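You operate a simulated robot arm through the tools that you are given. There is no shell and no other tool.

You are at the controls of a simulated robot arm. One attempt, no reset.

JOB
Check the white battery on the grey tester and stand it in the tray for its reading.
Fine: switch the tester off again.

The check looks at the end state, three seconds after you hand in, the way a careful person would. Anything else that was tipped, shoved, dropped, spilled or broken makes it a failure.

ROBOT AND FRAMES
A 6-joint arm with a two-finger gripper, fixed in place. Base frame: the origin is on the floor under the middle of its stand, x ahead of it, y to its left, z up. Readings come in mm, degrees, newtons and seconds.
With the tool pointing down near the work surface it reaches from about 140 to 660 mm from the base axis. Its first joint turns from -66.0 to 66.0 degrees. Payload 2.45 kg.
Tool frame: the origin (TCP) lies between the finger pads and is the grasp point; the fingertips stand 30 mm ahead of it; z points along the fingers, y is the line along which they close. The gripper opens to 106 mm; its body begins 79 mm behind the TCP.
Orientation is told as [roll, pitch, yaw] about the base's x, y, z axes, in that order, counted from this pose: with the fingers straight down and closing along the base's y, the tool's x points along the base's -x, its y along +y and its z along -z.

CONTROLS
- The arm moves only by the tool drive_tool. Its argument "motion" is a list of rows, each a list of 3 entries, a list of its own where there are three numbers: the shift along the tool's x, y, z in mm, then the turn, a rotation vector about the tool's x, y, z in degrees, then the finger opening in mm, from 0 to 106. In form: [[[tx, ty, tz], [rx, ry, rz], fingers], ...]. A call has 1 to 20 rows; each row is the pose to reach, as a shift and turn from the pose commanded when the call began, along the tool's axes at that moment. A row lasts 0.2 s, in which the tool goes at most 50 mm and 8.6 degrees; a call with a longer step from one row to the next is refused whole, and so is a gripper value outside its range. Where a pose cannot be reached the arm comes as near as it can. A force on the tool above 40 N (or 10 N above the force at the start of the call, whichever is more), or a blocked arm, ends the call early, and 0.2 s more pass. Each finger travels about 153 mm/s and halts on what it meets, pressing with about 22 N; the grip force reading is that of the motor and also rises with nothing between the fingers. The clock runs only during rows and for 0.2 s after the last one: add rows that repeat a pose to give the fingers time. The reply holds the time, the measured pose of the TCP, the force on the tool along the base axes, the opening and the grip force, in the units named above and with some noise, with the torque about the TCP (base axes, N m) and any sound that the robot's microphone picked up.
- Cameras (640 x 400 px; columns grow to the right, rows downward): "scene" is fixed at [68.3, 420.7, 1420.1]; the picture's right is [-0.65, -0.76, 0.00], its down [-0.32, 0.27, -0.91] and it looks along [0.69, -0.59, -0.42] (base axes); focal length 260 px, centre (320, 200). "wrist" rides on the gripper at [76, -2, -106] in the tool frame; the picture's right is [0.02, 1.00, 0.00], its down [-0.78, 0.02, -0.62] and it looks along [-0.62, 0.01, 0.78] (tool axes); focal length 247 px, centre (320, 200). There is no depth. A picture from a camera that has moved, and an enlarged one, comes with that camera's place and axes in the base frame and with its lens.
- snapshot(camera): a new picture of that camera. No time passes.
- inspect(camera, box): a new picture of the part [left, top, right, bottom] of that camera's present view, enlarged. No time passes.
- sign_off(): hands the job in; it is judged then, once.

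Places have to be worked out from the pictures, the camera data and where the tool is seen. Open the gripper and draw the arm clear of the work before you hand the job in, unless the task says otherwise.

The tools are called as a command line: name --argument value ..., lists and objects as JSON in quotes. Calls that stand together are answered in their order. drive_tool: Moves the arm, as the interface text tells. Its arguments: {"type":"object","properties":{"motion":{"type":"array","items":{"type":"array"}}},"required":["motion"]} The other tools are called the same way: snapshot (camera) takes a picture; inspect (camera, box) takes an enlarged picture of a part of a camera's view; sign_off () hands the job in.

At the start:

```text
t: 0.0
tcp_pos: [378.9, -24.1, 1313.5]
ee_rot: [0.0, 0.1, 0.0]
wrist_force: [-0.2, 0.0, -0.4]
moment: [0.0, 0.0, 0.02]
opening: 106.0
finger_force: 0.1
```

scene: 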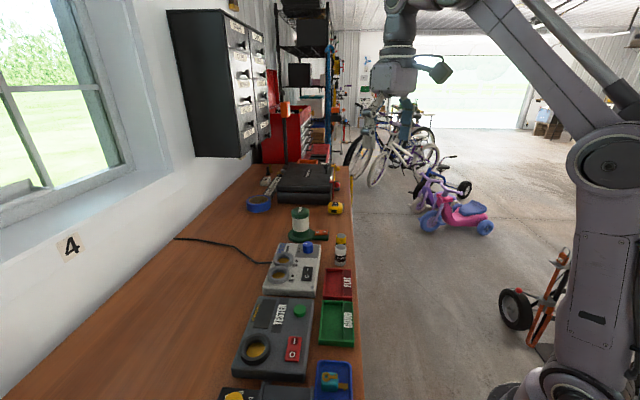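
wrist: 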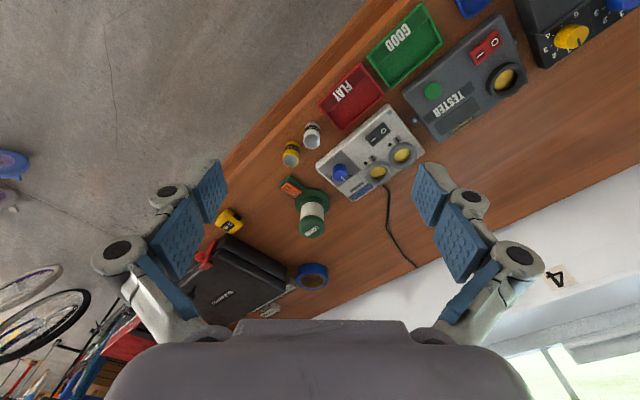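

I'll begin by looking closer at the bench: the tester, the batteries and trays.

inspect --camera "scene" --box '[210, 200, 370, 300]'

inspect --camera "scene" --box '[210, 290, 370, 400]'

inspect --camera "wrist" --box '[260, 90, 440, 210]'

inspect --camera "wrist" --box '[360, 0, 640, 160]'

```text
4.00 times, centred on (290, 250) of scene
camera zoom: at [68.3, 420.7, 1420.1], right [-0.65, -0.76, 0.0], down [-0.32, 0.27, -0.91], along [0.69, -0.59, -0.42], focal length 1039 px, centre (440, 0)
```

zoom: 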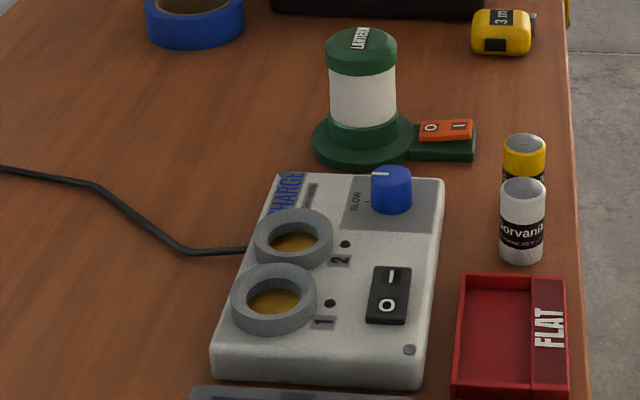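

```text
3.64 times, centred on (290, 345) of scene
camera zoom: at [68.3, 420.7, 1420.1], right [-0.65, -0.76, 0.0], down [-0.32, 0.27, -0.91], along [0.69, -0.59, -0.42], focal length 944 px, centre (429, -327)
```

zoom: 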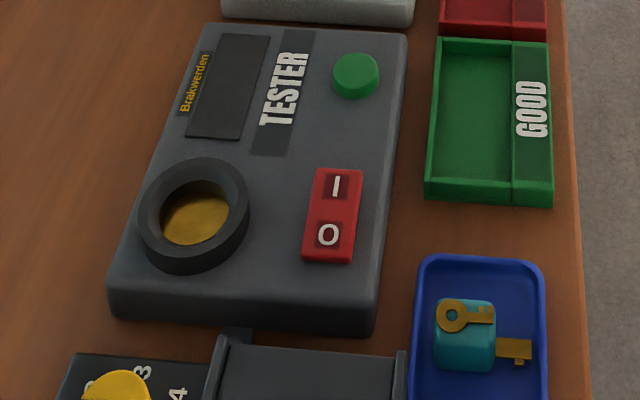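

```text
3.33 times, centred on (350, 150) of wrist
camera zoom: at [303.7, -24.7, 1421.9], right [-0.02, 1.0, 0.0], down [0.78, 0.02, 0.62], along [0.62, 0.01, -0.78], focal length 823 px, centre (220, 367)
```

zoom: 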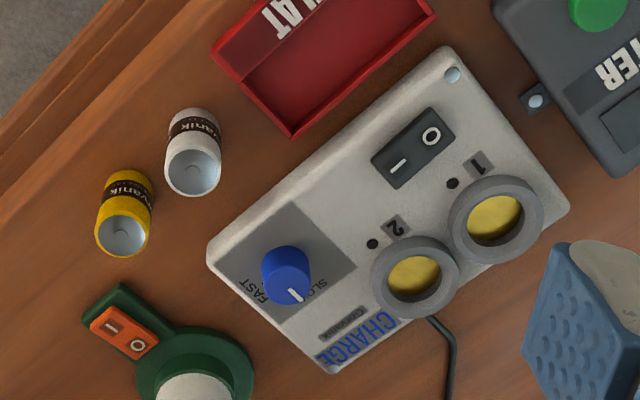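

```text
2.29 times, centred on (500, 80) of wrist
camera zoom: at [303.7, -24.7, 1421.9], right [-0.02, 1.0, 0.0], down [0.78, 0.02, 0.62], along [0.62, 0.01, -0.78], focal length 564 px, centre (-91, 474)
```

zoom: 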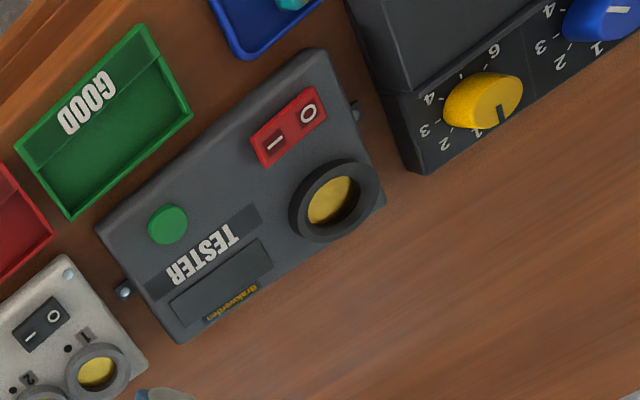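

The battery stands near (500,-33) on a bench at about z≈930, and the dark tester is around (380,250) with its switch on the robot side. I'm moving the arm above and in front of the tester for a better wrist view.

drive_tool --motion '[[[18.4, 34.9, 16.1], [0, 0, 0], 106], [[36.8, 69.8, 32.2], [0, 0, 0], 106], [[55.2, 104.7, 48.3], [0, 0, 0], 106], [[73.6, 139.6, 64.4], [0, 0, 0], 106], [[92, 174.5, 80.5], [0, 0, 0], 106], [[110.4, 209.4, 96.6], [0, 0, 0], 106], [[129, 244, 113], [0, 0, 0], 106]]'

```text
t: 1.6
tcp_pos: [249.1, 221.4, 1201.4]
ee_rot: [-0.1, 0.0, -0.1]
wrist_force: [1.2, 0.1, -0.8]
moment: [-0.02, 0.0, 0.01]
opening: 105.7
finger_force: 0.0
```

The arm arrived as commanded; now I look at the tester from here.

snapshot --camera "wrist"

snapshot --camera "scene"

```text
taken
camera wrist: at [172.8, 220.0, 1308.0], right [-0.02, 1.0, 0.0], down [0.78, 0.02, 0.62], along [0.62, 0.01, -0.78], focal length 247 px, centre (320, 200)
```

wrist: 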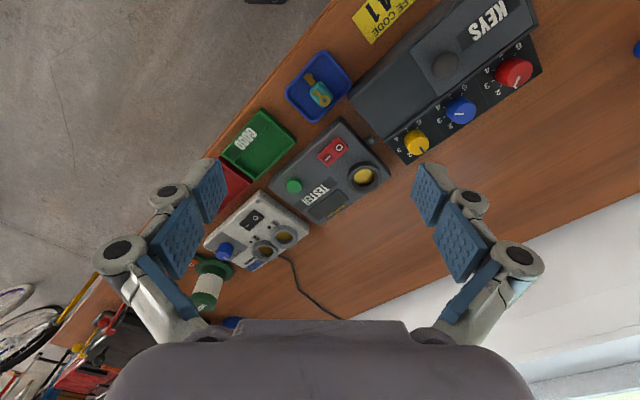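

```text
taken
```

scene: 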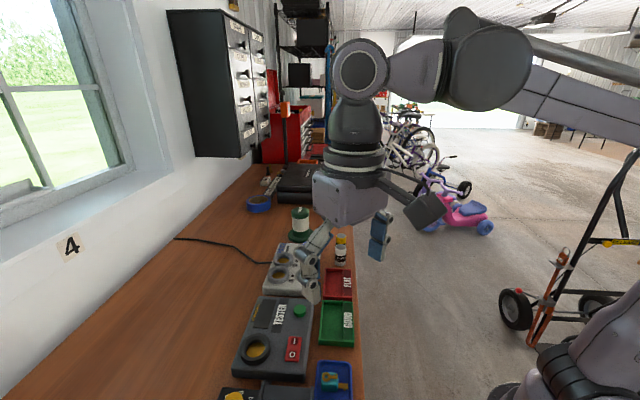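

inspect --camera "wrist" --box '[220, 100, 400, 215]'

inspect --camera "wrist" --box '[310, 120, 400, 180]'

inspect --camera "wrist" --box '[330, 0, 560, 170]'

```text
3.48 times, centred on (310, 158) of wrist
camera zoom: at [172.8, 220.0, 1308.0], right [-0.02, 1.0, 0.0], down [0.78, 0.02, 0.62], along [0.62, 0.01, -0.78], focal length 859 px, centre (355, 348)
```

zoom: 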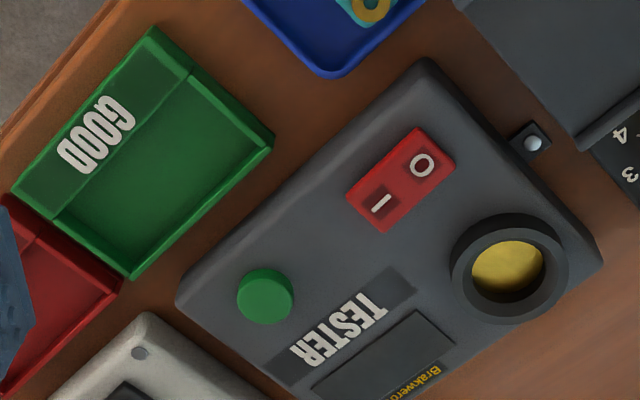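

```text
6.67 times, centred on (355, 150) of wrist
camera zoom: at [172.8, 220.0, 1308.0], right [-0.02, 1.0, 0.0], down [0.78, 0.02, 0.62], along [0.62, 0.01, -0.78], focal length 1646 px, centre (87, 533)
```

zoom: 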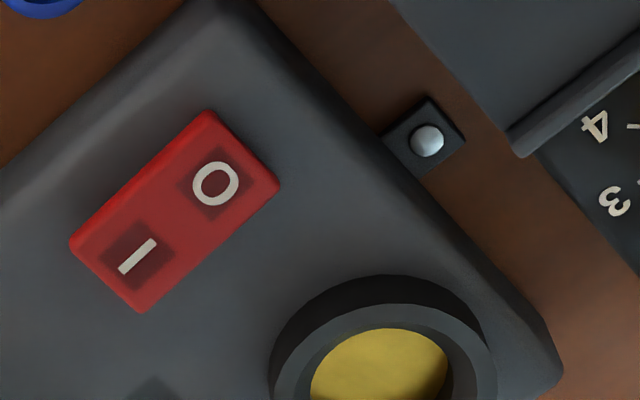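

```text
2.35 times, centred on (445, 85) of wrist
camera zoom: at [172.8, 220.0, 1308.0], right [-0.02, 1.0, 0.0], down [0.78, 0.02, 0.62], along [0.62, 0.01, -0.78], focal length 581 px, centre (26, 471)
```

zoom: 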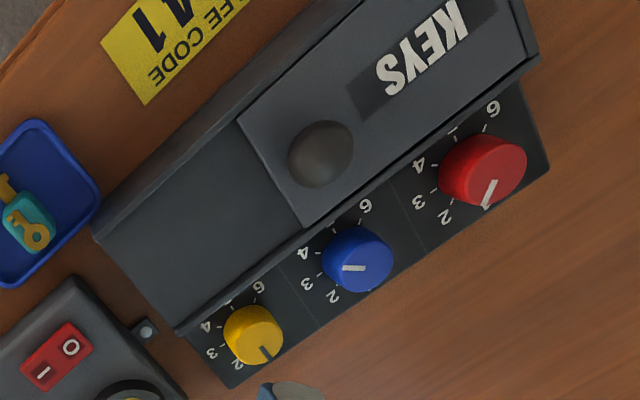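

Let me zoom the scene camera onto the rocker switch, the display and the green button.

inspect --camera "scene" --box '[280, 325, 320, 365]'

inspect --camera "scene" --box '[230, 290, 330, 385]'

inspect --camera "scene" --box '[320, 225, 370, 275]'

```text
10.00 times, centred on (300, 345) of scene
camera zoom: at [68.3, 420.8, 1420.1], right [-0.65, -0.76, 0.0], down [-0.32, 0.27, -0.91], along [0.69, -0.59, -0.42], focal length 2597 px, centre (520, -1250)
```

zoom: 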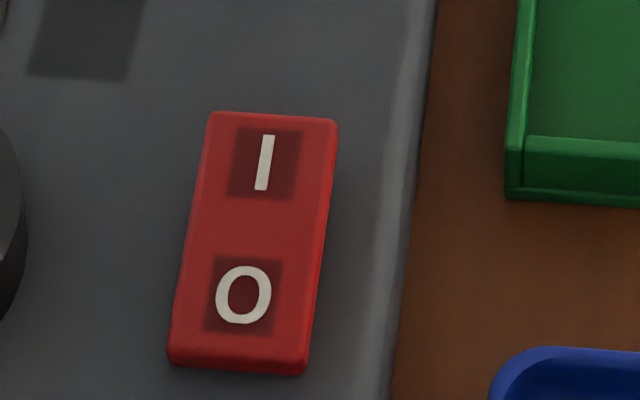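

```text
4.21 times, centred on (280, 338) of scene
camera zoom: at [68.3, 420.8, 1420.1], right [-0.65, -0.76, 0.0], down [-0.32, 0.27, -0.91], along [0.69, -0.59, -0.42], focal length 1093 px, centre (488, -379)
```

zoom: 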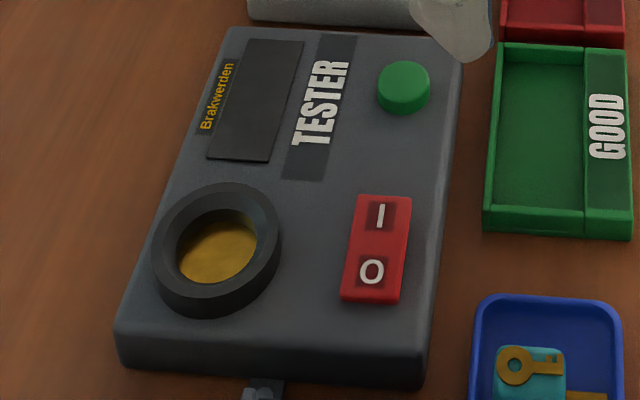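

```text
8.00 times, centred on (345, 250) of scene
camera zoom: at [68.3, 420.8, 1420.1], right [-0.65, -0.76, 0.0], down [-0.32, 0.27, -0.91], along [0.69, -0.59, -0.42], focal length 2077 px, centre (120, -200)
```

zoom: 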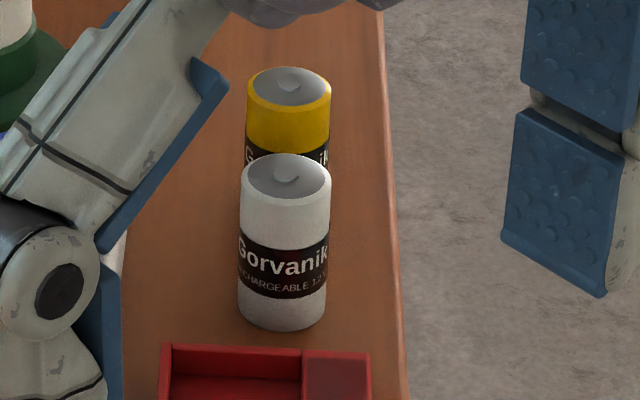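

The bench runs along about (0.71,-0.71) in the base frame, so I turn the tool 45° about its z (yaw -45°) to line up with it. I also move closer over the tester to see the rocker, display and socket.

drive_tool --motion '[[[-6, 16, 15], [0, 0, 7.5], 106], [[-12, 33, 30], [0, 0, 15], 106], [[-18, 49, 45], [0, 0, 22.5], 106], [[-24, 65, 60], [0, 0, 30], 106], [[-30, 82, 75], [0, 0, 37.5], 106], [[-35, 98, 91], [0, 0, 45], 106], [[-35, 98, 91], [0, 0, 45], 106]]'

snapshot --camera "wrist"

```text
t: 3.2
tcp_pos: [285.8, 320.4, 1110.3]
ee_rot: [0.0, -0.1, -45.0]
wrist_force: [-0.5, 0.7, -0.2]
moment: [-0.03, 0.01, -0.01]
opening: 106.2
finger_force: 0.1
```

```text
taken
camera wrist: at [231.2, 372.6, 1217.3], right [0.69, 0.72, 0.0], down [0.56, -0.54, 0.62], along [0.45, -0.43, -0.78], focal length 247 px, centre (320, 200)
```

wrist: 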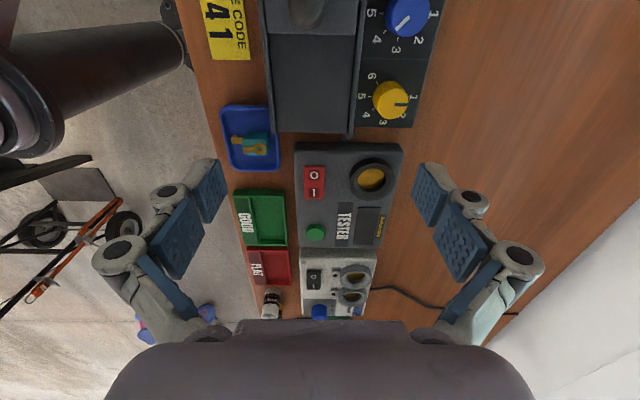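

The view lines up with the bench; now I zoom on the tester and trays.

inspect --camera "wrist" --box '[220, 130, 420, 255]'

inspect --camera "wrist" --box '[220, 230, 400, 330]'

inspect --camera "wrist" --box '[290, 150, 350, 210]'

```text
3.20 times, centred on (320, 192) of wrist
camera zoom: at [231.2, 372.6, 1217.3], right [0.69, 0.72, 0.0], down [0.56, -0.54, 0.62], along [0.45, -0.43, -0.78], focal length 790 px, centre (320, 224)
```

zoom: 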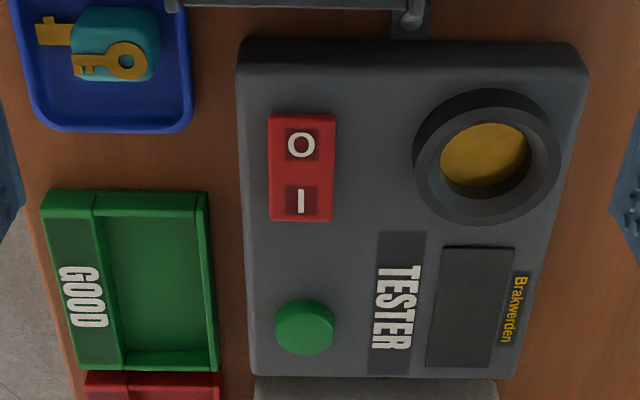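

```text
3.56 times, centred on (310, 280) of wrist
camera zoom: at [231.2, 372.6, 1217.3], right [0.69, 0.72, 0.0], down [0.56, -0.54, 0.62], along [0.45, -0.43, -0.78], focal length 878 px, centre (356, -84)
```

zoom: 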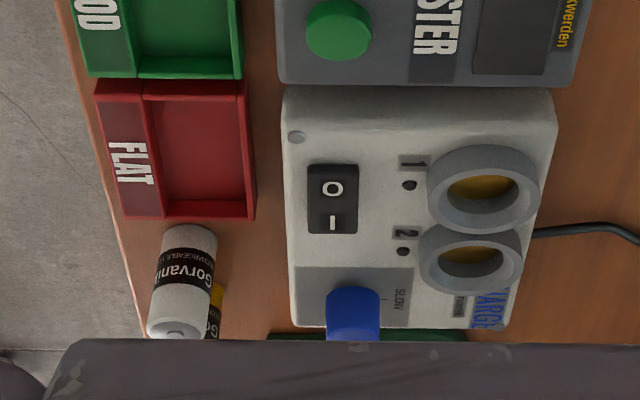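

```text
6.67 times, centred on (320, 180) of wrist
camera zoom: at [231.2, 372.6, 1217.3], right [0.69, 0.72, 0.0], down [0.56, -0.54, 0.62], along [0.45, -0.43, -0.78], focal length 1646 px, centre (320, 333)
```

zoom: 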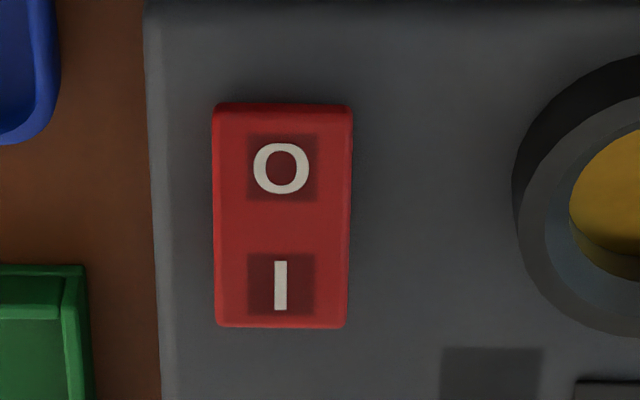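

I estimate the rocker centre at about (354,244,958) with the I end on the far side. I close the fingers and hover above the I end, with the tips about 30 mm above it, to check alignment.

drive_tool --motion '[[[-30, -1.5, 0], [0, 0, 0], 50], [[-65, -3, 10], [0, 0, 0], 0], [[-100, -5, 40], [0, 0, 0], 0], [[-120.5, -5.7, 70], [0, 0, 0], 0], [[-120.5, -5.7, 90], [0, 0, 0], 0], [[-120.5, -5.7, 90], [0, 0, 0], 0]]'

snapshot --camera "wrist"

snapshot --camera "scene"

```text
t: 4.6
tcp_pos: [367.2, 228.7, 1020.0]
ee_rot: [0.0, 0.0, -44.9]
wrist_force: [-1.0, 0.3, -0.4]
moment: [-0.02, 0.0, 0.0]
opening: 0.1
finger_force: 22.7
```

```text
taken
camera wrist: at [312.0, 282.5, 1127.8], right [0.69, 0.72, 0.0], down [0.57, -0.54, 0.62], along [0.45, -0.43, -0.78], focal length 247 px, centre (320, 200)
```

wrist: 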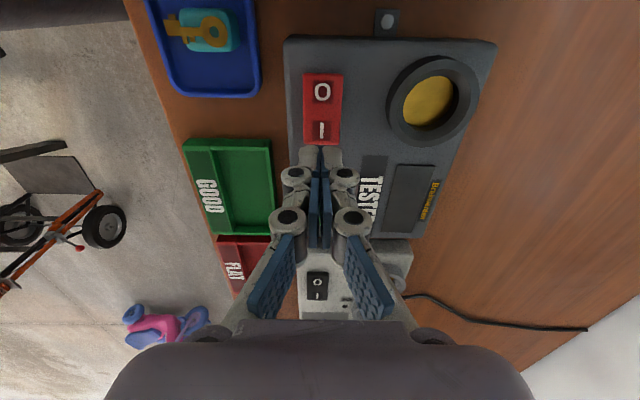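

```text
taken
```

scene: 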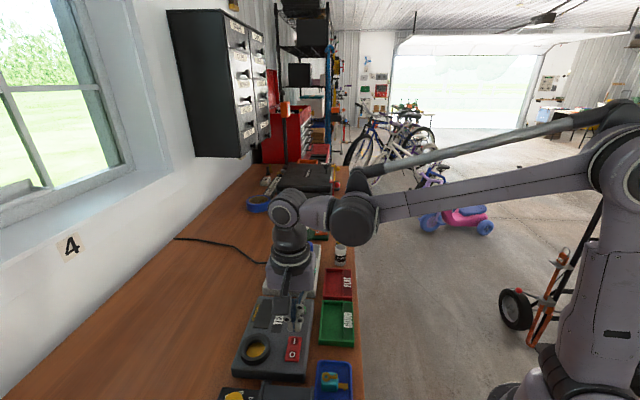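

inspect --camera "wrist" --box '[270, 60, 390, 180]'

inspect --camera "scene" --box '[240, 280, 340, 380]'

```text
3.33 times, centred on (330, 120) of wrist
camera zoom: at [312.0, 282.5, 1127.8], right [0.69, 0.72, 0.0], down [0.57, -0.54, 0.62], along [0.45, -0.43, -0.78], focal length 823 px, centre (287, 467)
```

zoom: 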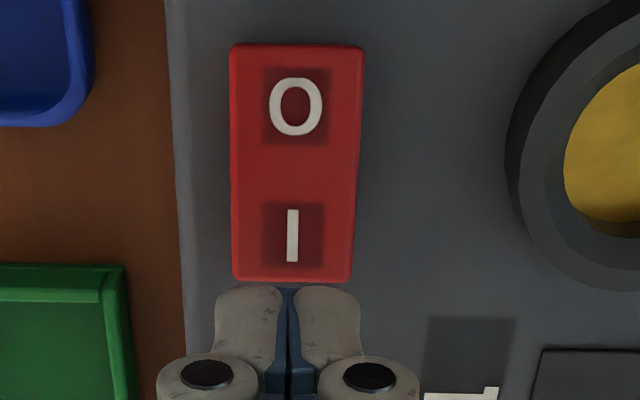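

```text
4.00 times, centred on (290, 330) of scene
camera zoom: at [68.3, 420.7, 1420.1], right [-0.65, -0.76, 0.0], down [-0.32, 0.27, -0.91], along [0.69, -0.59, -0.42], focal length 1039 px, centre (440, -320)
```

zoom: 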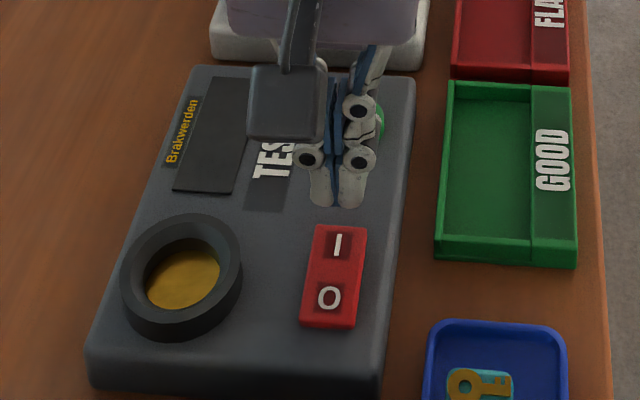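

The closed tips are centred on the rocker's width and just past the I mark. I shift 3 mm back toward it and descend slowly until I feel contact.

drive_tool --motion '[[[3, 0, 10], [0, 0, 0], 0], [[3, 0, 20], [0, 0, 0], 0], [[3, 0, 24], [0, 0, 0], 0], [[3, 0, 26], [0, 0, 0], 0], [[3, 0, 28], [0, 0, 0], 0], [[3, 0, 30], [0, 0, 0], 0]]'

```text
t: 6.0
tcp_pos: [364.1, 232.1, 990.5]
ee_rot: [0.0, 0.0, -45.0]
wrist_force: [-0.2, 0.5, 0.9]
moment: [0.02, 0.04, 0.01]
opening: 6.2
finger_force: 28.3
```

Fingertips are near z≈960 and the opening reads 6 mm, odd for closed fingers, so I look at the contact.

inspect --camera "wrist" --box '[250, 60, 410, 200]'

inspect --camera "scene" --box '[240, 280, 340, 380]'

```text
2.86 times, centred on (330, 130) of wrist
camera zoom: at [309.9, 284.8, 1097.9], right [0.69, 0.72, 0.0], down [0.57, -0.54, 0.62], along [0.45, -0.43, -0.78], focal length 706 px, centre (291, 400)
```

zoom: 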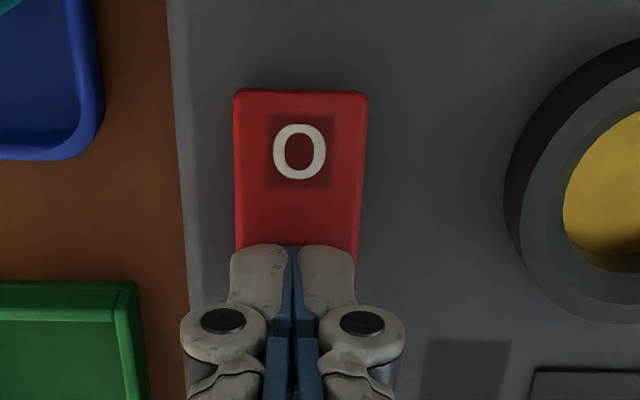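

```text
4.00 times, centred on (290, 330) of scene
camera zoom: at [68.2, 420.7, 1420.1], right [-0.65, -0.76, 0.0], down [-0.32, 0.27, -0.91], along [0.69, -0.59, -0.42], focal length 1039 px, centre (440, -320)
```

zoom: 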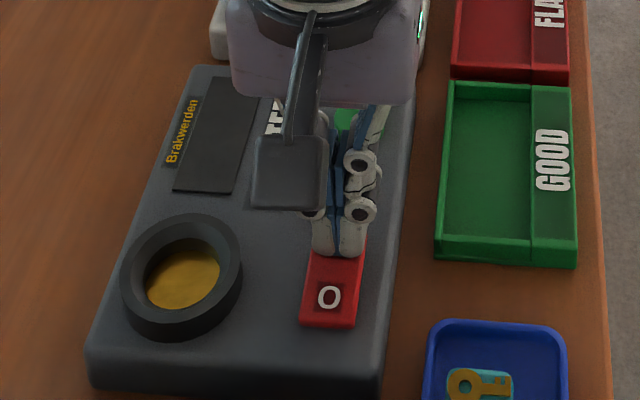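

The tips are just touching the I end. I keep pressing down in small steps.

drive_tool --motion '[[[0, 0, 1.5], [0, 0, 0], 0], [[0, 0, 3], [0, 0, 0], 0], [[0, 0, 4.5], [0, 0, 0], 0]]'

inspect --camera "wrist" --box '[250, 60, 410, 200]'

```text
t: 6.8
tcp_pos: [365.4, 231.6, 988.2]
ee_rot: [0.0, 0.0, -45.0]
wrist_force: [0.0, -1.4, 38.7]
moment: [0.29, 0.26, 0.01]
opening: 6.2
finger_force: 28.8
```

```text
2.86 times, centred on (330, 130) of wrist
camera zoom: at [310.3, 284.8, 1094.8], right [0.69, 0.72, 0.0], down [0.57, -0.54, 0.62], along [0.45, -0.43, -0.78], focal length 706 px, centre (291, 400)
```

zoom: 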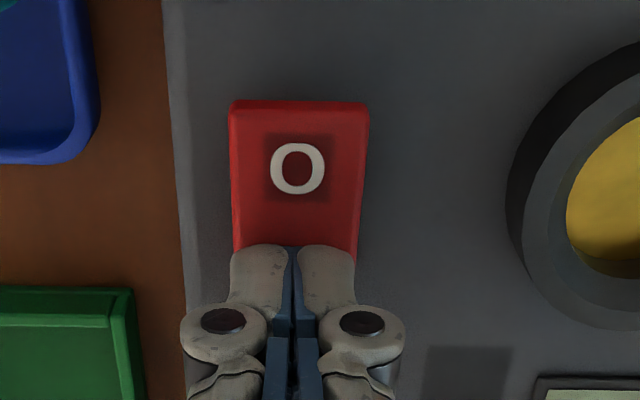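

The rocker has tipped (O end raised), and the display corner now looks lit. I retreat upward and back to read the display.

drive_tool --motion '[[[0, 0, -5], [0, 0, 0], 0], [[0, 0, -40], [0, 0, 0], 0], [[30, 0, -75], [0, 0, 0], 0], [[70, 0, -100], [0, 0, 0], 0], [[100, 0, -120], [0, 0, 0], 0], [[100, 0, -120], [0, 0, 0], 60]]'

snapshot --camera "wrist"

inspect --camera "scene" --box '[230, 280, 340, 385]'

```text
t: 8.2
tcp_pos: [294.7, 302.0, 1107.2]
ee_rot: [0.0, 0.1, -45.1]
wrist_force: [-0.2, -0.4, -0.5]
moment: [-0.03, 0.02, 0.0]
opening: 60.0
finger_force: 0.0
```

```text
taken
camera wrist: at [239.2, 354.8, 1214.3], right [0.69, 0.72, 0.0], down [0.57, -0.54, 0.62], along [0.45, -0.43, -0.78], focal length 247 px, centre (320, 200)
```

wrist: 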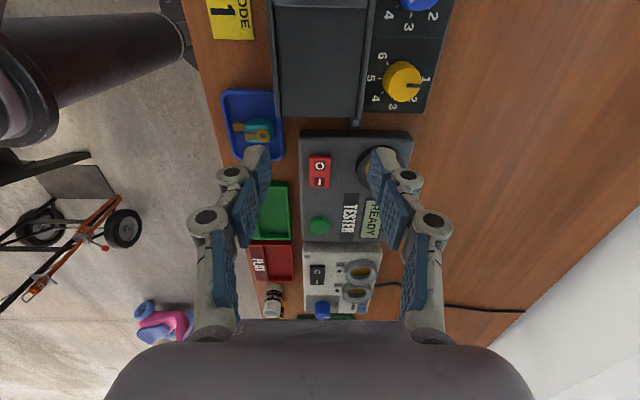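

```text
3.81 times, centred on (285, 332) of scene
camera zoom: at [68.2, 420.8, 1420.1], right [-0.65, -0.76, 0.0], down [-0.32, 0.27, -0.91], along [0.69, -0.59, -0.42], focal length 989 px, centre (453, -305)
```

zoom: 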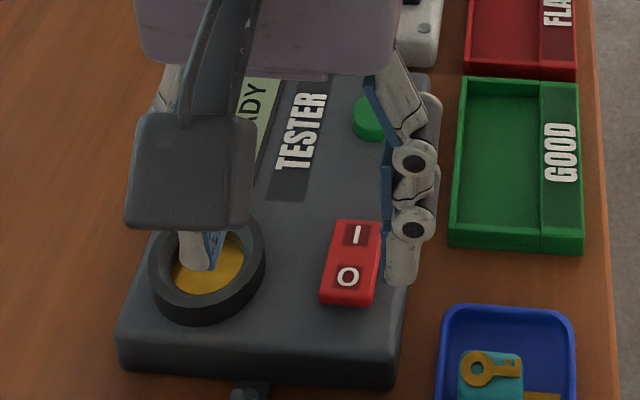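

The display reads "READY", so the tester is on. Next I move over to the white battery, estimated at (510,-35), to check my aim before grasping.

drive_tool --motion '[[[-42, -10, -3], [0, 0, 0], 60], [[-84, -20, -3], [0, 0, 0], 60], [[-126, -30, -3], [0, 0, 0], 60], [[-168, -39, -3], [0, 0, 0], 60], [[-210, -48, -3], [0, 0, 0], 60], [[-252, -58, 0], [0, 0, 0], 60], [[-294, -68, 7], [0, 0, 0], 60], [[-336, -77, 17], [0, 0, 0], 60], [[-375, -86, 27], [0, 0, 0], 60], [[-375, -86, 27], [0, 0, 0], 60]]'

snapshot --camera "wrist"

snapshot --camera "scene"

```text
t: 10.4
tcp_pos: [496.9, -24.2, 1079.1]
ee_rot: [0.0, -0.1, -45.0]
wrist_force: [-0.7, -0.5, 0.4]
moment: [0.0, 0.0, 0.01]
opening: 60.0
finger_force: 0.1
```

```text
taken
camera wrist: at [443.1, 28.2, 1185.9], right [0.69, 0.72, 0.0], down [0.57, -0.54, 0.62], along [0.45, -0.43, -0.78], focal length 247 px, centre (320, 200)
```

wrist: 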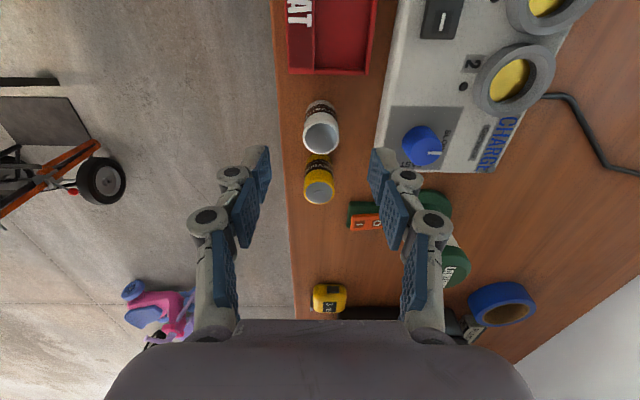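

```text
taken
```

scene: 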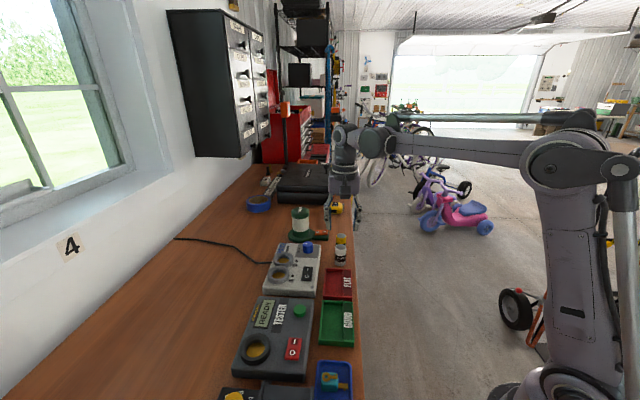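

inspect --camera "wrist" --box '[260, 80, 400, 210]'

inspect --camera "scene" --box '[300, 190, 380, 280]'

```text
3.08 times, centred on (330, 145) of wrist
camera zoom: at [443.1, 28.2, 1185.9], right [0.69, 0.72, 0.0], down [0.57, -0.54, 0.62], along [0.45, -0.43, -0.78], focal length 760 px, centre (289, 369)
```

zoom: 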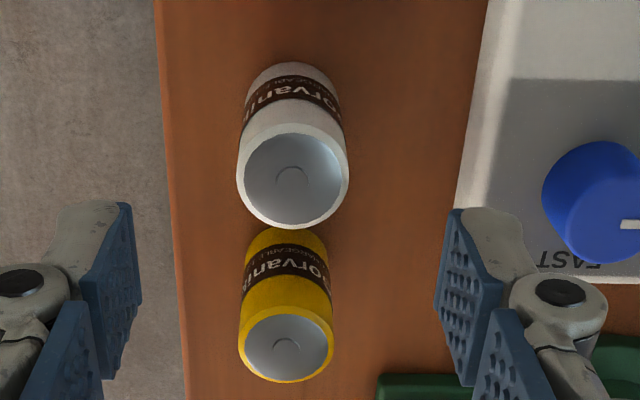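

```text
4.44 times, centred on (340, 235) of scene
camera zoom: at [68.3, 420.7, 1420.1], right [-0.65, -0.76, 0.0], down [-0.32, 0.27, -0.91], along [0.69, -0.59, -0.42], focal length 1154 px, centre (231, 44)
```

zoom: 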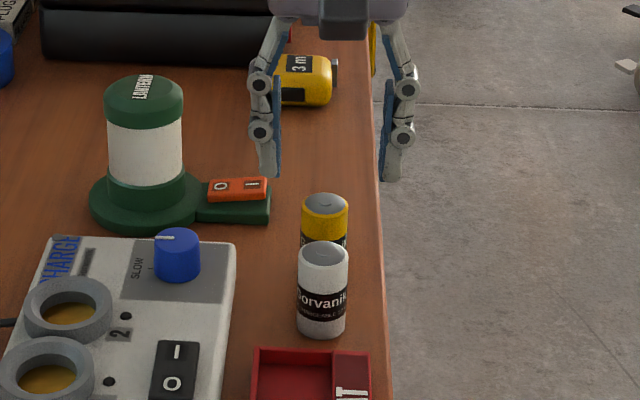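

The white battery's axis comes out at about d=387, n=336 in bench-aligned coordinates, with its top near z≈976 and the bench near 918. I descend around it with the tips at mid-height, fingers still open, and check before gripping.

drive_tool --motion '[[[-19, 1.5, 0], [0, 0, 0], 60], [[-19, 1.5, 30], [0, 0, 0], 60], [[-19, 1.5, 60], [0, 0, 0], 60], [[-19, 1.5, 80], [0, 0, 0], 60], [[-19, 1.5, 98], [0, 0, 0], 60], [[-19, 1.5, 98], [0, 0, 0], 60]]'

snapshot --camera "wrist"

inspect --camera "scene" --box '[300, 190, 380, 280]'

```text
t: 11.8
tcp_pos: [512.4, -35.8, 980.9]
ee_rot: [-0.1, 0.1, -44.9]
wrist_force: [-1.1, 1.3, -0.2]
moment: [0.02, 0.01, -0.01]
opening: 60.1
finger_force: 0.1
```

```text
taken
camera wrist: at [458.6, 17.1, 1088.1], right [0.69, 0.72, 0.0], down [0.57, -0.54, 0.62], along [0.45, -0.43, -0.78], focal length 247 px, centre (320, 200)
```

wrist: 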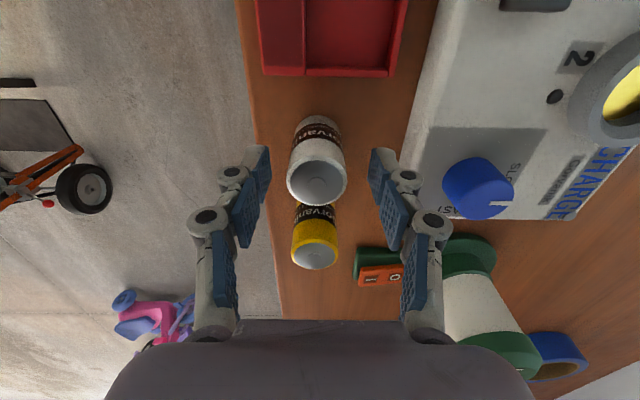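

```text
4.44 times, centred on (340, 235) of scene
camera zoom: at [68.3, 420.7, 1420.1], right [-0.65, -0.76, 0.0], down [-0.32, 0.27, -0.91], along [0.69, -0.59, -0.42], focal length 1154 px, centre (231, 44)
```

zoom: 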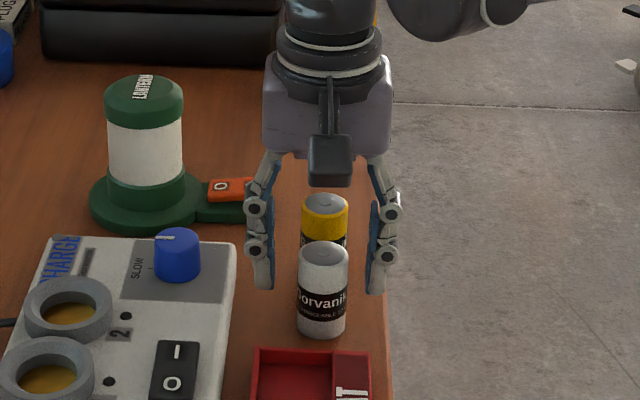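

inspect --camera "wrist" --box '[240, 100, 400, 220]'

```text
3.33 times, centred on (320, 160) of wrist
camera zoom: at [458.6, 17.1, 1088.1], right [0.69, 0.72, 0.0], down [0.57, -0.54, 0.62], along [0.45, -0.43, -0.78], focal length 823 px, centre (320, 333)
```

zoom: 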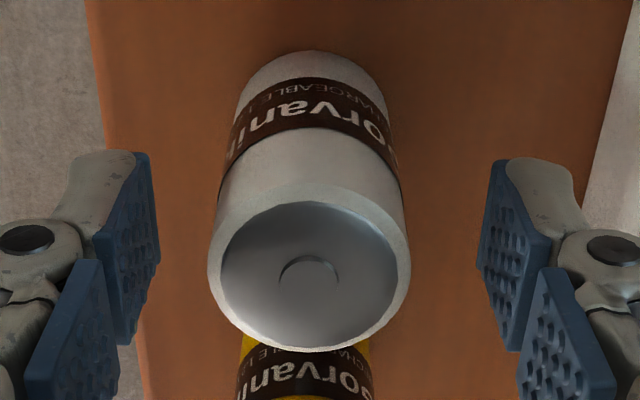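

The battery is about 1.5 mm toward the bench edge from the finger centre, so I shift by that and close.

drive_tool --motion '[[[0, -1.5, 0], [0, 0, 0], 60], [[0, -1.5, 0], [0, 0, 0], 45], [[0, -1.5, 0], [0, 0, 0], 36], [[0, -1.5, 0], [0, 0, 0], 20], [[0, -1.5, 0], [0, 0, 0], 20], [[0, -1.5, 0], [0, 0, 0], 20]]'

inspect --camera "wrist" --box '[240, 100, 400, 220]'

inspect --camera "scene" --box '[300, 190, 380, 280]'

```text
t: 13.2
tcp_pos: [512.3, -37.6, 982.2]
ee_rot: [-0.1, 0.0, -45.0]
wrist_force: [0.3, 0.0, 3.4]
moment: [-0.03, -0.03, 0.01]
opening: 32.4
finger_force: 21.6
```

```text
3.33 times, centred on (320, 160) of wrist
camera zoom: at [457.3, 15.8, 1088.7], right [0.69, 0.72, 0.0], down [0.57, -0.54, 0.62], along [0.45, -0.43, -0.78], focal length 823 px, centre (320, 333)
```

zoom: 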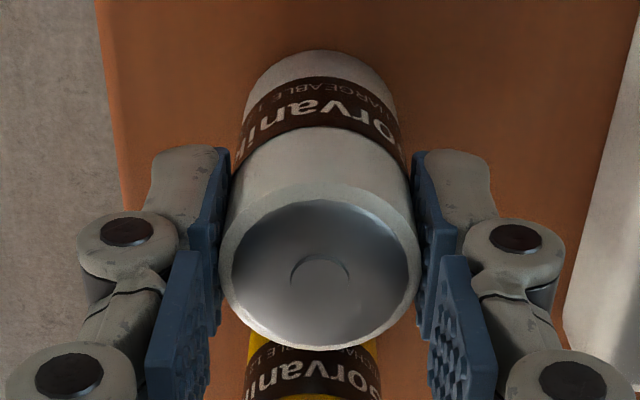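

```text
4.44 times, centred on (340, 235) of scene
camera zoom: at [68.2, 420.8, 1420.1], right [-0.65, -0.76, 0.0], down [-0.32, 0.27, -0.91], along [0.69, -0.59, -0.42], focal length 1154 px, centre (231, 44)
```

zoom: 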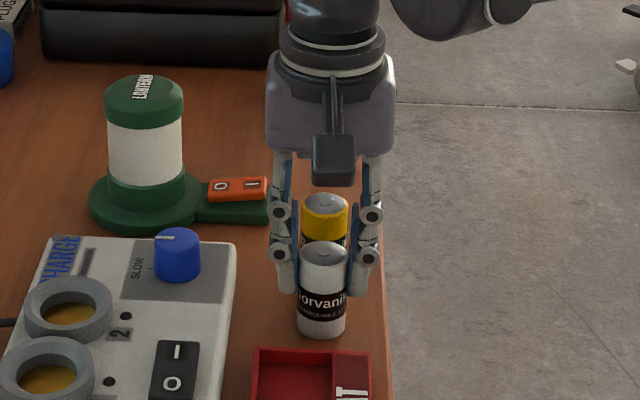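

It's gripped at 32 mm. I lift slowly straight up.

drive_tool --motion '[[[0, 0, -5], [0, 0, 0], 20], [[0, 0, -15], [0, 0, 0], 20], [[0, 0, -40], [0, 0, 0], 20], [[0, 0, -75], [0, 0, 0], 20], [[0, 0, -110], [0, 0, 0], 20], [[0, 0, -110], [0, 0, 0], 20]]'

snapshot --camera "wrist"

inspect --camera "scene" --box '[290, 150, 390, 280]'

```text
t: 14.6
tcp_pos: [511.2, -36.4, 1091.9]
ee_rot: [0.0, 0.0, -45.0]
wrist_force: [0.3, 0.6, -1.3]
moment: [0.0, -0.01, -0.02]
opening: 32.2
finger_force: 22.0
```

```text
taken
camera wrist: at [457.0, 16.2, 1199.0], right [0.69, 0.72, 0.0], down [0.57, -0.54, 0.62], along [0.45, -0.43, -0.78], focal length 247 px, centre (320, 200)
```

wrist: 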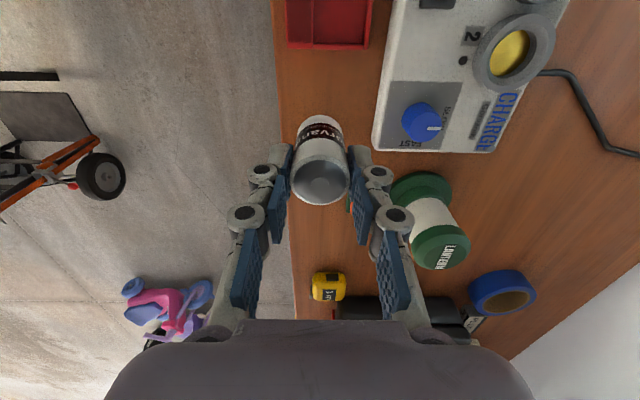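

```text
3.08 times, centred on (340, 215) of scene
camera zoom: at [68.3, 420.7, 1420.1], right [-0.65, -0.76, 0.0], down [-0.32, 0.27, -0.91], along [0.69, -0.59, -0.42], focal length 799 px, centre (258, 154)
```

zoom: 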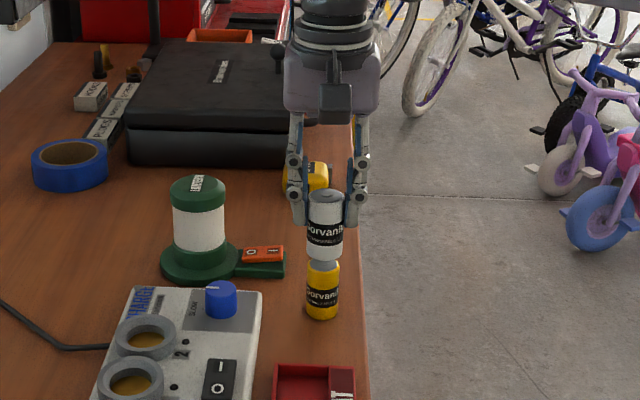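

Battery is held upright with its bottom about 64 mm below the TCP. I carry it to hover above the tester's socket, estimated at (401,298), and check alignment there.

drive_tool --motion '[[[15, 8, 0], [0, 0, 0], 20], [[50, 25, 0], [0, 0, 0], 20], [[90, 45, 0], [0, 0, 0], 20], [[130, 65.6, 0], [0, 0, 0], 20], [[170, 85.8, 0], [0, 0, 0], 20], [[210, 106, 0], [0, 0, 0], 20], [[250, 126, 0], [0, 0, 0], 20], [[285, 143.8, 0], [0, 0, 0], 20], [[305, 154, 0], [0, 0, 0], 20], [[314.7, 158.8, 0], [0, 0, 0], 20], [[314.7, 158.8, 0], [0, 0, 0], 20]]'

snapshot --camera "wrist"

inspect --camera "scene" --box '[210, 240, 350, 390]'

```text
t: 17.0
tcp_pos: [401.4, 299.2, 1090.8]
ee_rot: [0.0, 0.0, -45.0]
wrist_force: [0.3, -0.3, -1.4]
moment: [-0.03, 0.02, 0.07]
opening: 32.2
finger_force: 22.0
```

```text
taken
camera wrist: at [346.8, 350.9, 1198.6], right [0.69, 0.72, 0.0], down [0.57, -0.54, 0.62], along [0.45, -0.43, -0.78], focal length 247 px, centre (320, 200)
```

wrist: 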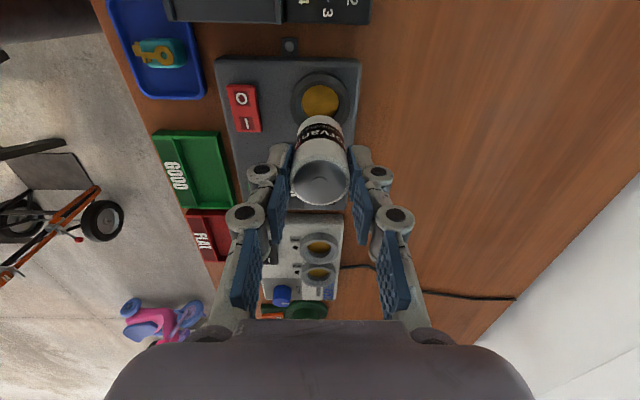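

```text
2.67 times, centred on (280, 315) of scene
camera zoom: at [68.3, 420.8, 1420.1], right [-0.65, -0.76, 0.0], down [-0.32, 0.27, -0.91], along [0.69, -0.59, -0.42], focal length 692 px, centre (427, -107)
```

zoom: 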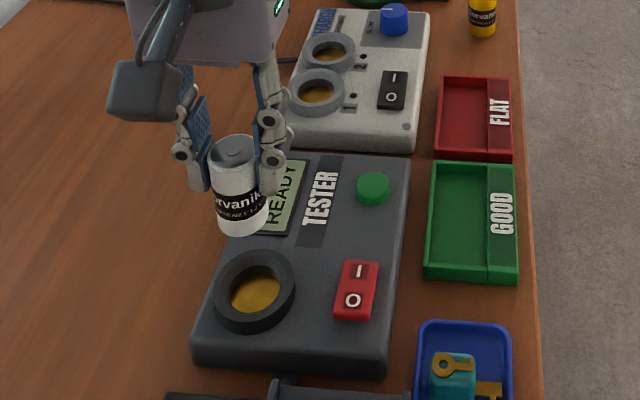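

inspect --camera "wrist" --box '[270, 60, 370, 160]'

inspect --camera "wrist" --box '[250, 60, 400, 220]'

inspect --camera "scene" --box '[270, 325, 370, 395]'

inspect --camera "scene" --box '[220, 320, 290, 390]'

```text
4.00 times, centred on (320, 110) of wrist
camera zoom: at [346.8, 350.9, 1198.6], right [0.69, 0.72, 0.0], down [0.57, -0.54, 0.62], along [0.45, -0.43, -0.78], focal length 988 px, centre (320, 560)
```

zoom: 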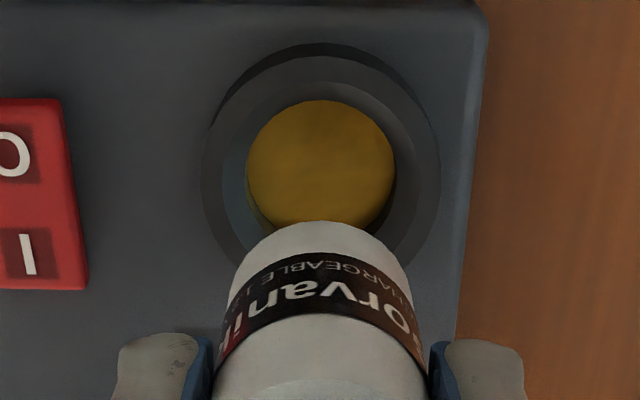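

```text
2.50 times, centred on (325, 140) of wrist
camera zoom: at [346.8, 350.9, 1198.6], right [0.69, 0.72, 0.0], down [0.57, -0.54, 0.62], along [0.45, -0.43, -0.78], focal length 617 px, centre (308, 350)
```

zoom: 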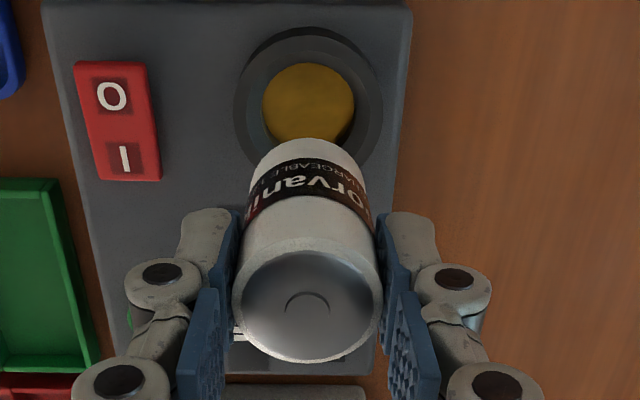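

```text
5.71 times, centred on (320, 360) of scene
camera zoom: at [68.3, 420.8, 1420.1], right [-0.65, -0.76, 0.0], down [-0.32, 0.27, -0.91], along [0.69, -0.59, -0.42], focal length 1484 px, centre (320, -714)
```

zoom: 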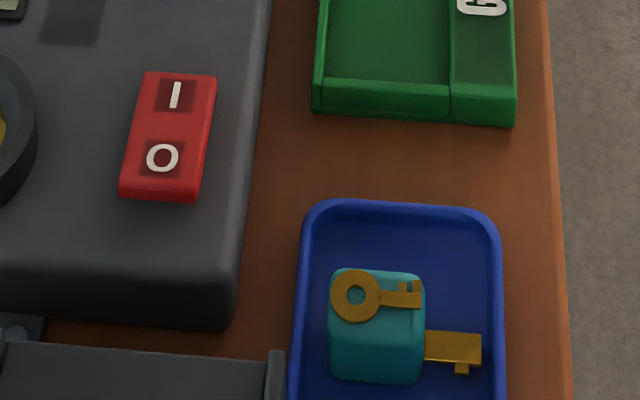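

```text
5.71 times, centred on (255, 355) of scene
camera zoom: at [68.3, 420.8, 1420.1], right [-0.65, -0.76, 0.0], down [-0.32, 0.27, -0.91], along [0.69, -0.59, -0.42], focal length 1484 px, centre (691, -686)
```

zoom: 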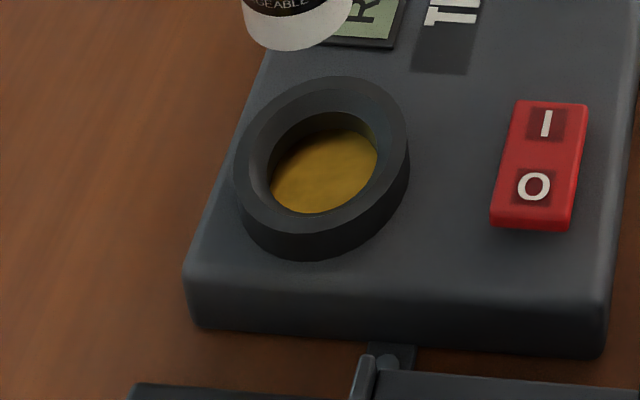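

The battery axis and socket axis agree to about 1–2 mm, and the socket has a funnelled rim. I lower to just above the rim and check again.

drive_tool --motion '[[[0, 0, 20], [0, 0, 0], 20], [[0, 0, 40], [0, 0, 0], 20], [[0, 0, 55], [0, 0, 0], 20], [[0, 0, 60], [0, 0, 0], 20], [[0, 0, 60], [0, 0, 0], 20]]'

inspect --camera "wrist" --box '[250, 60, 400, 220]'

inspect --camera "scene" --box '[210, 290, 310, 390]'

```text
t: 18.2
tcp_pos: [400.8, 298.4, 1030.6]
ee_rot: [-0.1, 0.1, -45.0]
wrist_force: [-0.1, 0.0, -2.8]
moment: [0.0, -0.04, 0.01]
opening: 32.0
finger_force: 21.9
```

```text
2.50 times, centred on (325, 140) of wrist
camera zoom: at [347.1, 350.9, 1137.9], right [0.69, 0.72, 0.0], down [0.57, -0.54, 0.62], along [0.45, -0.43, -0.78], focal length 617 px, centre (308, 350)
```

zoom: 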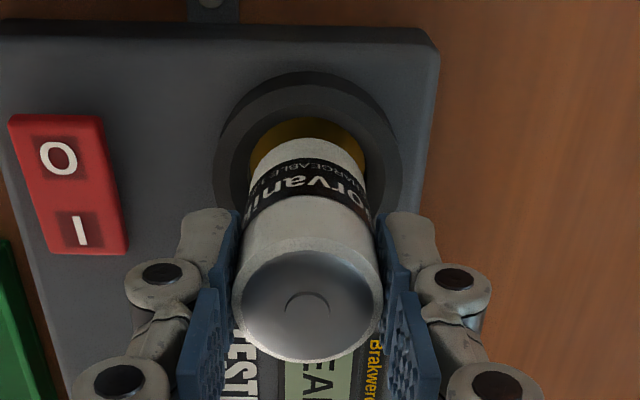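

```text
4.00 times, centred on (260, 340) of scene
camera zoom: at [68.3, 420.8, 1420.1], right [-0.65, -0.76, 0.0], down [-0.32, 0.27, -0.91], along [0.69, -0.59, -0.42], focal length 1039 px, centre (560, -360)
```

zoom: 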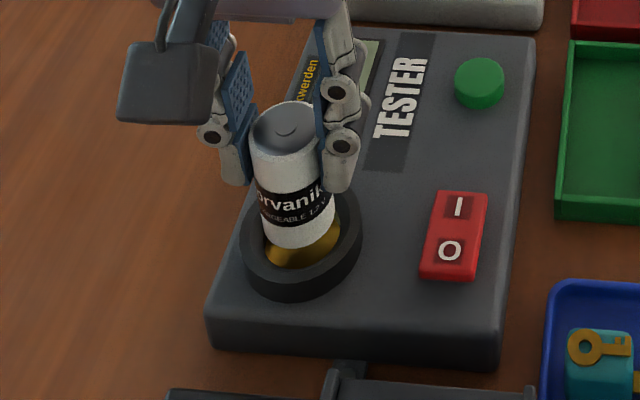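

Well aligned; the battery sits about 7 mm above the rim, centred. I lower gently into the socket.

drive_tool --motion '[[[0.5, 0, 4], [0, 0, 0], 20], [[0.5, 0, 8], [0, 0, 0], 20], [[0.5, 0, 11], [0, 0, 0], 20], [[0.5, 0, 14], [0, 0, 0], 20]]'

inspect --camera "scene" --box '[210, 290, 310, 390]'

```text
t: 19.2
tcp_pos: [402.1, 298.9, 1017.0]
ee_rot: [0.0, 0.1, -45.0]
wrist_force: [-0.3, -0.1, -1.7]
moment: [0.01, -0.03, -0.01]
opening: 31.9
finger_force: 22.2
```

```text
4.00 times, centred on (260, 340) of scene
camera zoom: at [68.3, 420.8, 1420.1], right [-0.65, -0.76, 0.0], down [-0.32, 0.27, -0.91], along [0.69, -0.59, -0.42], focal length 1039 px, centre (560, -360)
```

zoom: 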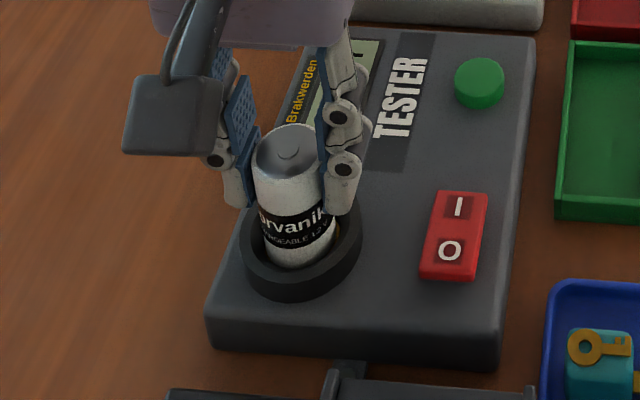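

No contact force yet and the battery is entering the ring. I go down in 1.5 mm steps.

drive_tool --motion '[[[0, 0, 1.5], [0, 0, 0], 20], [[0, 0, 3], [0, 0, 0], 20], [[0, 0, 4.5], [0, 0, 0], 20]]'

drive_tool --motion '[[[0, 0, 1.5], [0, 0, 0], 20], [[0, 0, 2.5], [0, 0, 0], 20]]'

```text
t: 20.0
tcp_pos: [401.5, 298.1, 1012.2]
ee_rot: [0.0, 0.1, -45.1]
wrist_force: [0.5, -0.4, -2.2]
moment: [0.0, 0.03, -0.01]
opening: 32.3
finger_force: 22.2
```

```text
t: 20.6
tcp_pos: [401.7, 298.7, 1012.3]
ee_rot: [0.0, 0.0, -45.0]
wrist_force: [1.5, 0.5, 20.3]
moment: [0.01, -0.02, 0.0]
opening: 32.2
finger_force: 21.6
```

Floor contact at TCP z≈1012 (20 N). I ease off by 1.5 mm and open the fingers gently, then check the battery stands in the socket.

drive_tool --motion '[[[0, 0, -1.5], [0, 0, 0], 20], [[0, 0, -1.5], [0, 0, 0], 36], [[0, 0, -1.5], [0, 0, 0], 50], [[0, 0, -1.5], [0, 0, 0], 60], [[0, 0, -1.5], [0, 0, 0], 60]]'

snapshot --camera "wrist"

inspect --camera "scene" --box '[210, 290, 310, 390]'

```text
t: 21.8
tcp_pos: [400.7, 298.7, 1010.4]
ee_rot: [0.1, 0.0, -45.1]
wrist_force: [-0.1, 0.1, 0.9]
moment: [0.0, -0.03, -0.03]
opening: 60.1
finger_force: 0.1
```

```text
taken
camera wrist: at [346.4, 351.3, 1118.8], right [0.69, 0.72, 0.0], down [0.57, -0.54, 0.62], along [0.45, -0.43, -0.78], focal length 247 px, centre (320, 200)
```

wrist: 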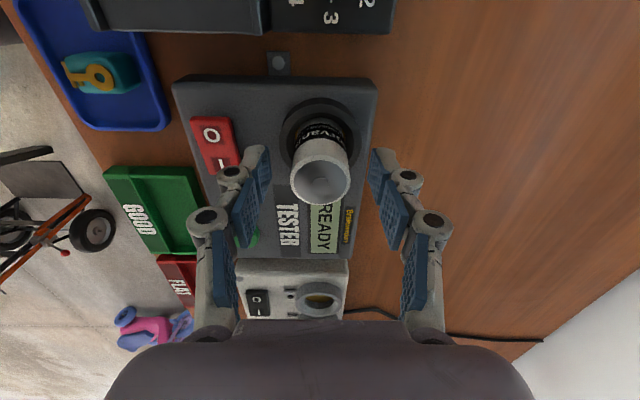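

```text
4.00 times, centred on (260, 340) of scene
camera zoom: at [68.3, 420.7, 1420.1], right [-0.65, -0.76, 0.0], down [-0.32, 0.27, -0.91], along [0.69, -0.59, -0.42], focal length 1039 px, centre (560, -360)
```

zoom: 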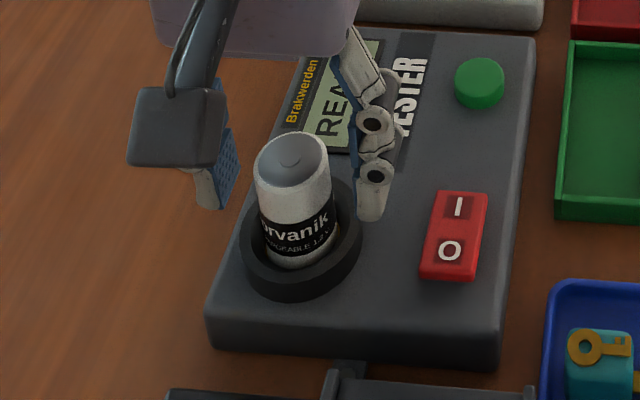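

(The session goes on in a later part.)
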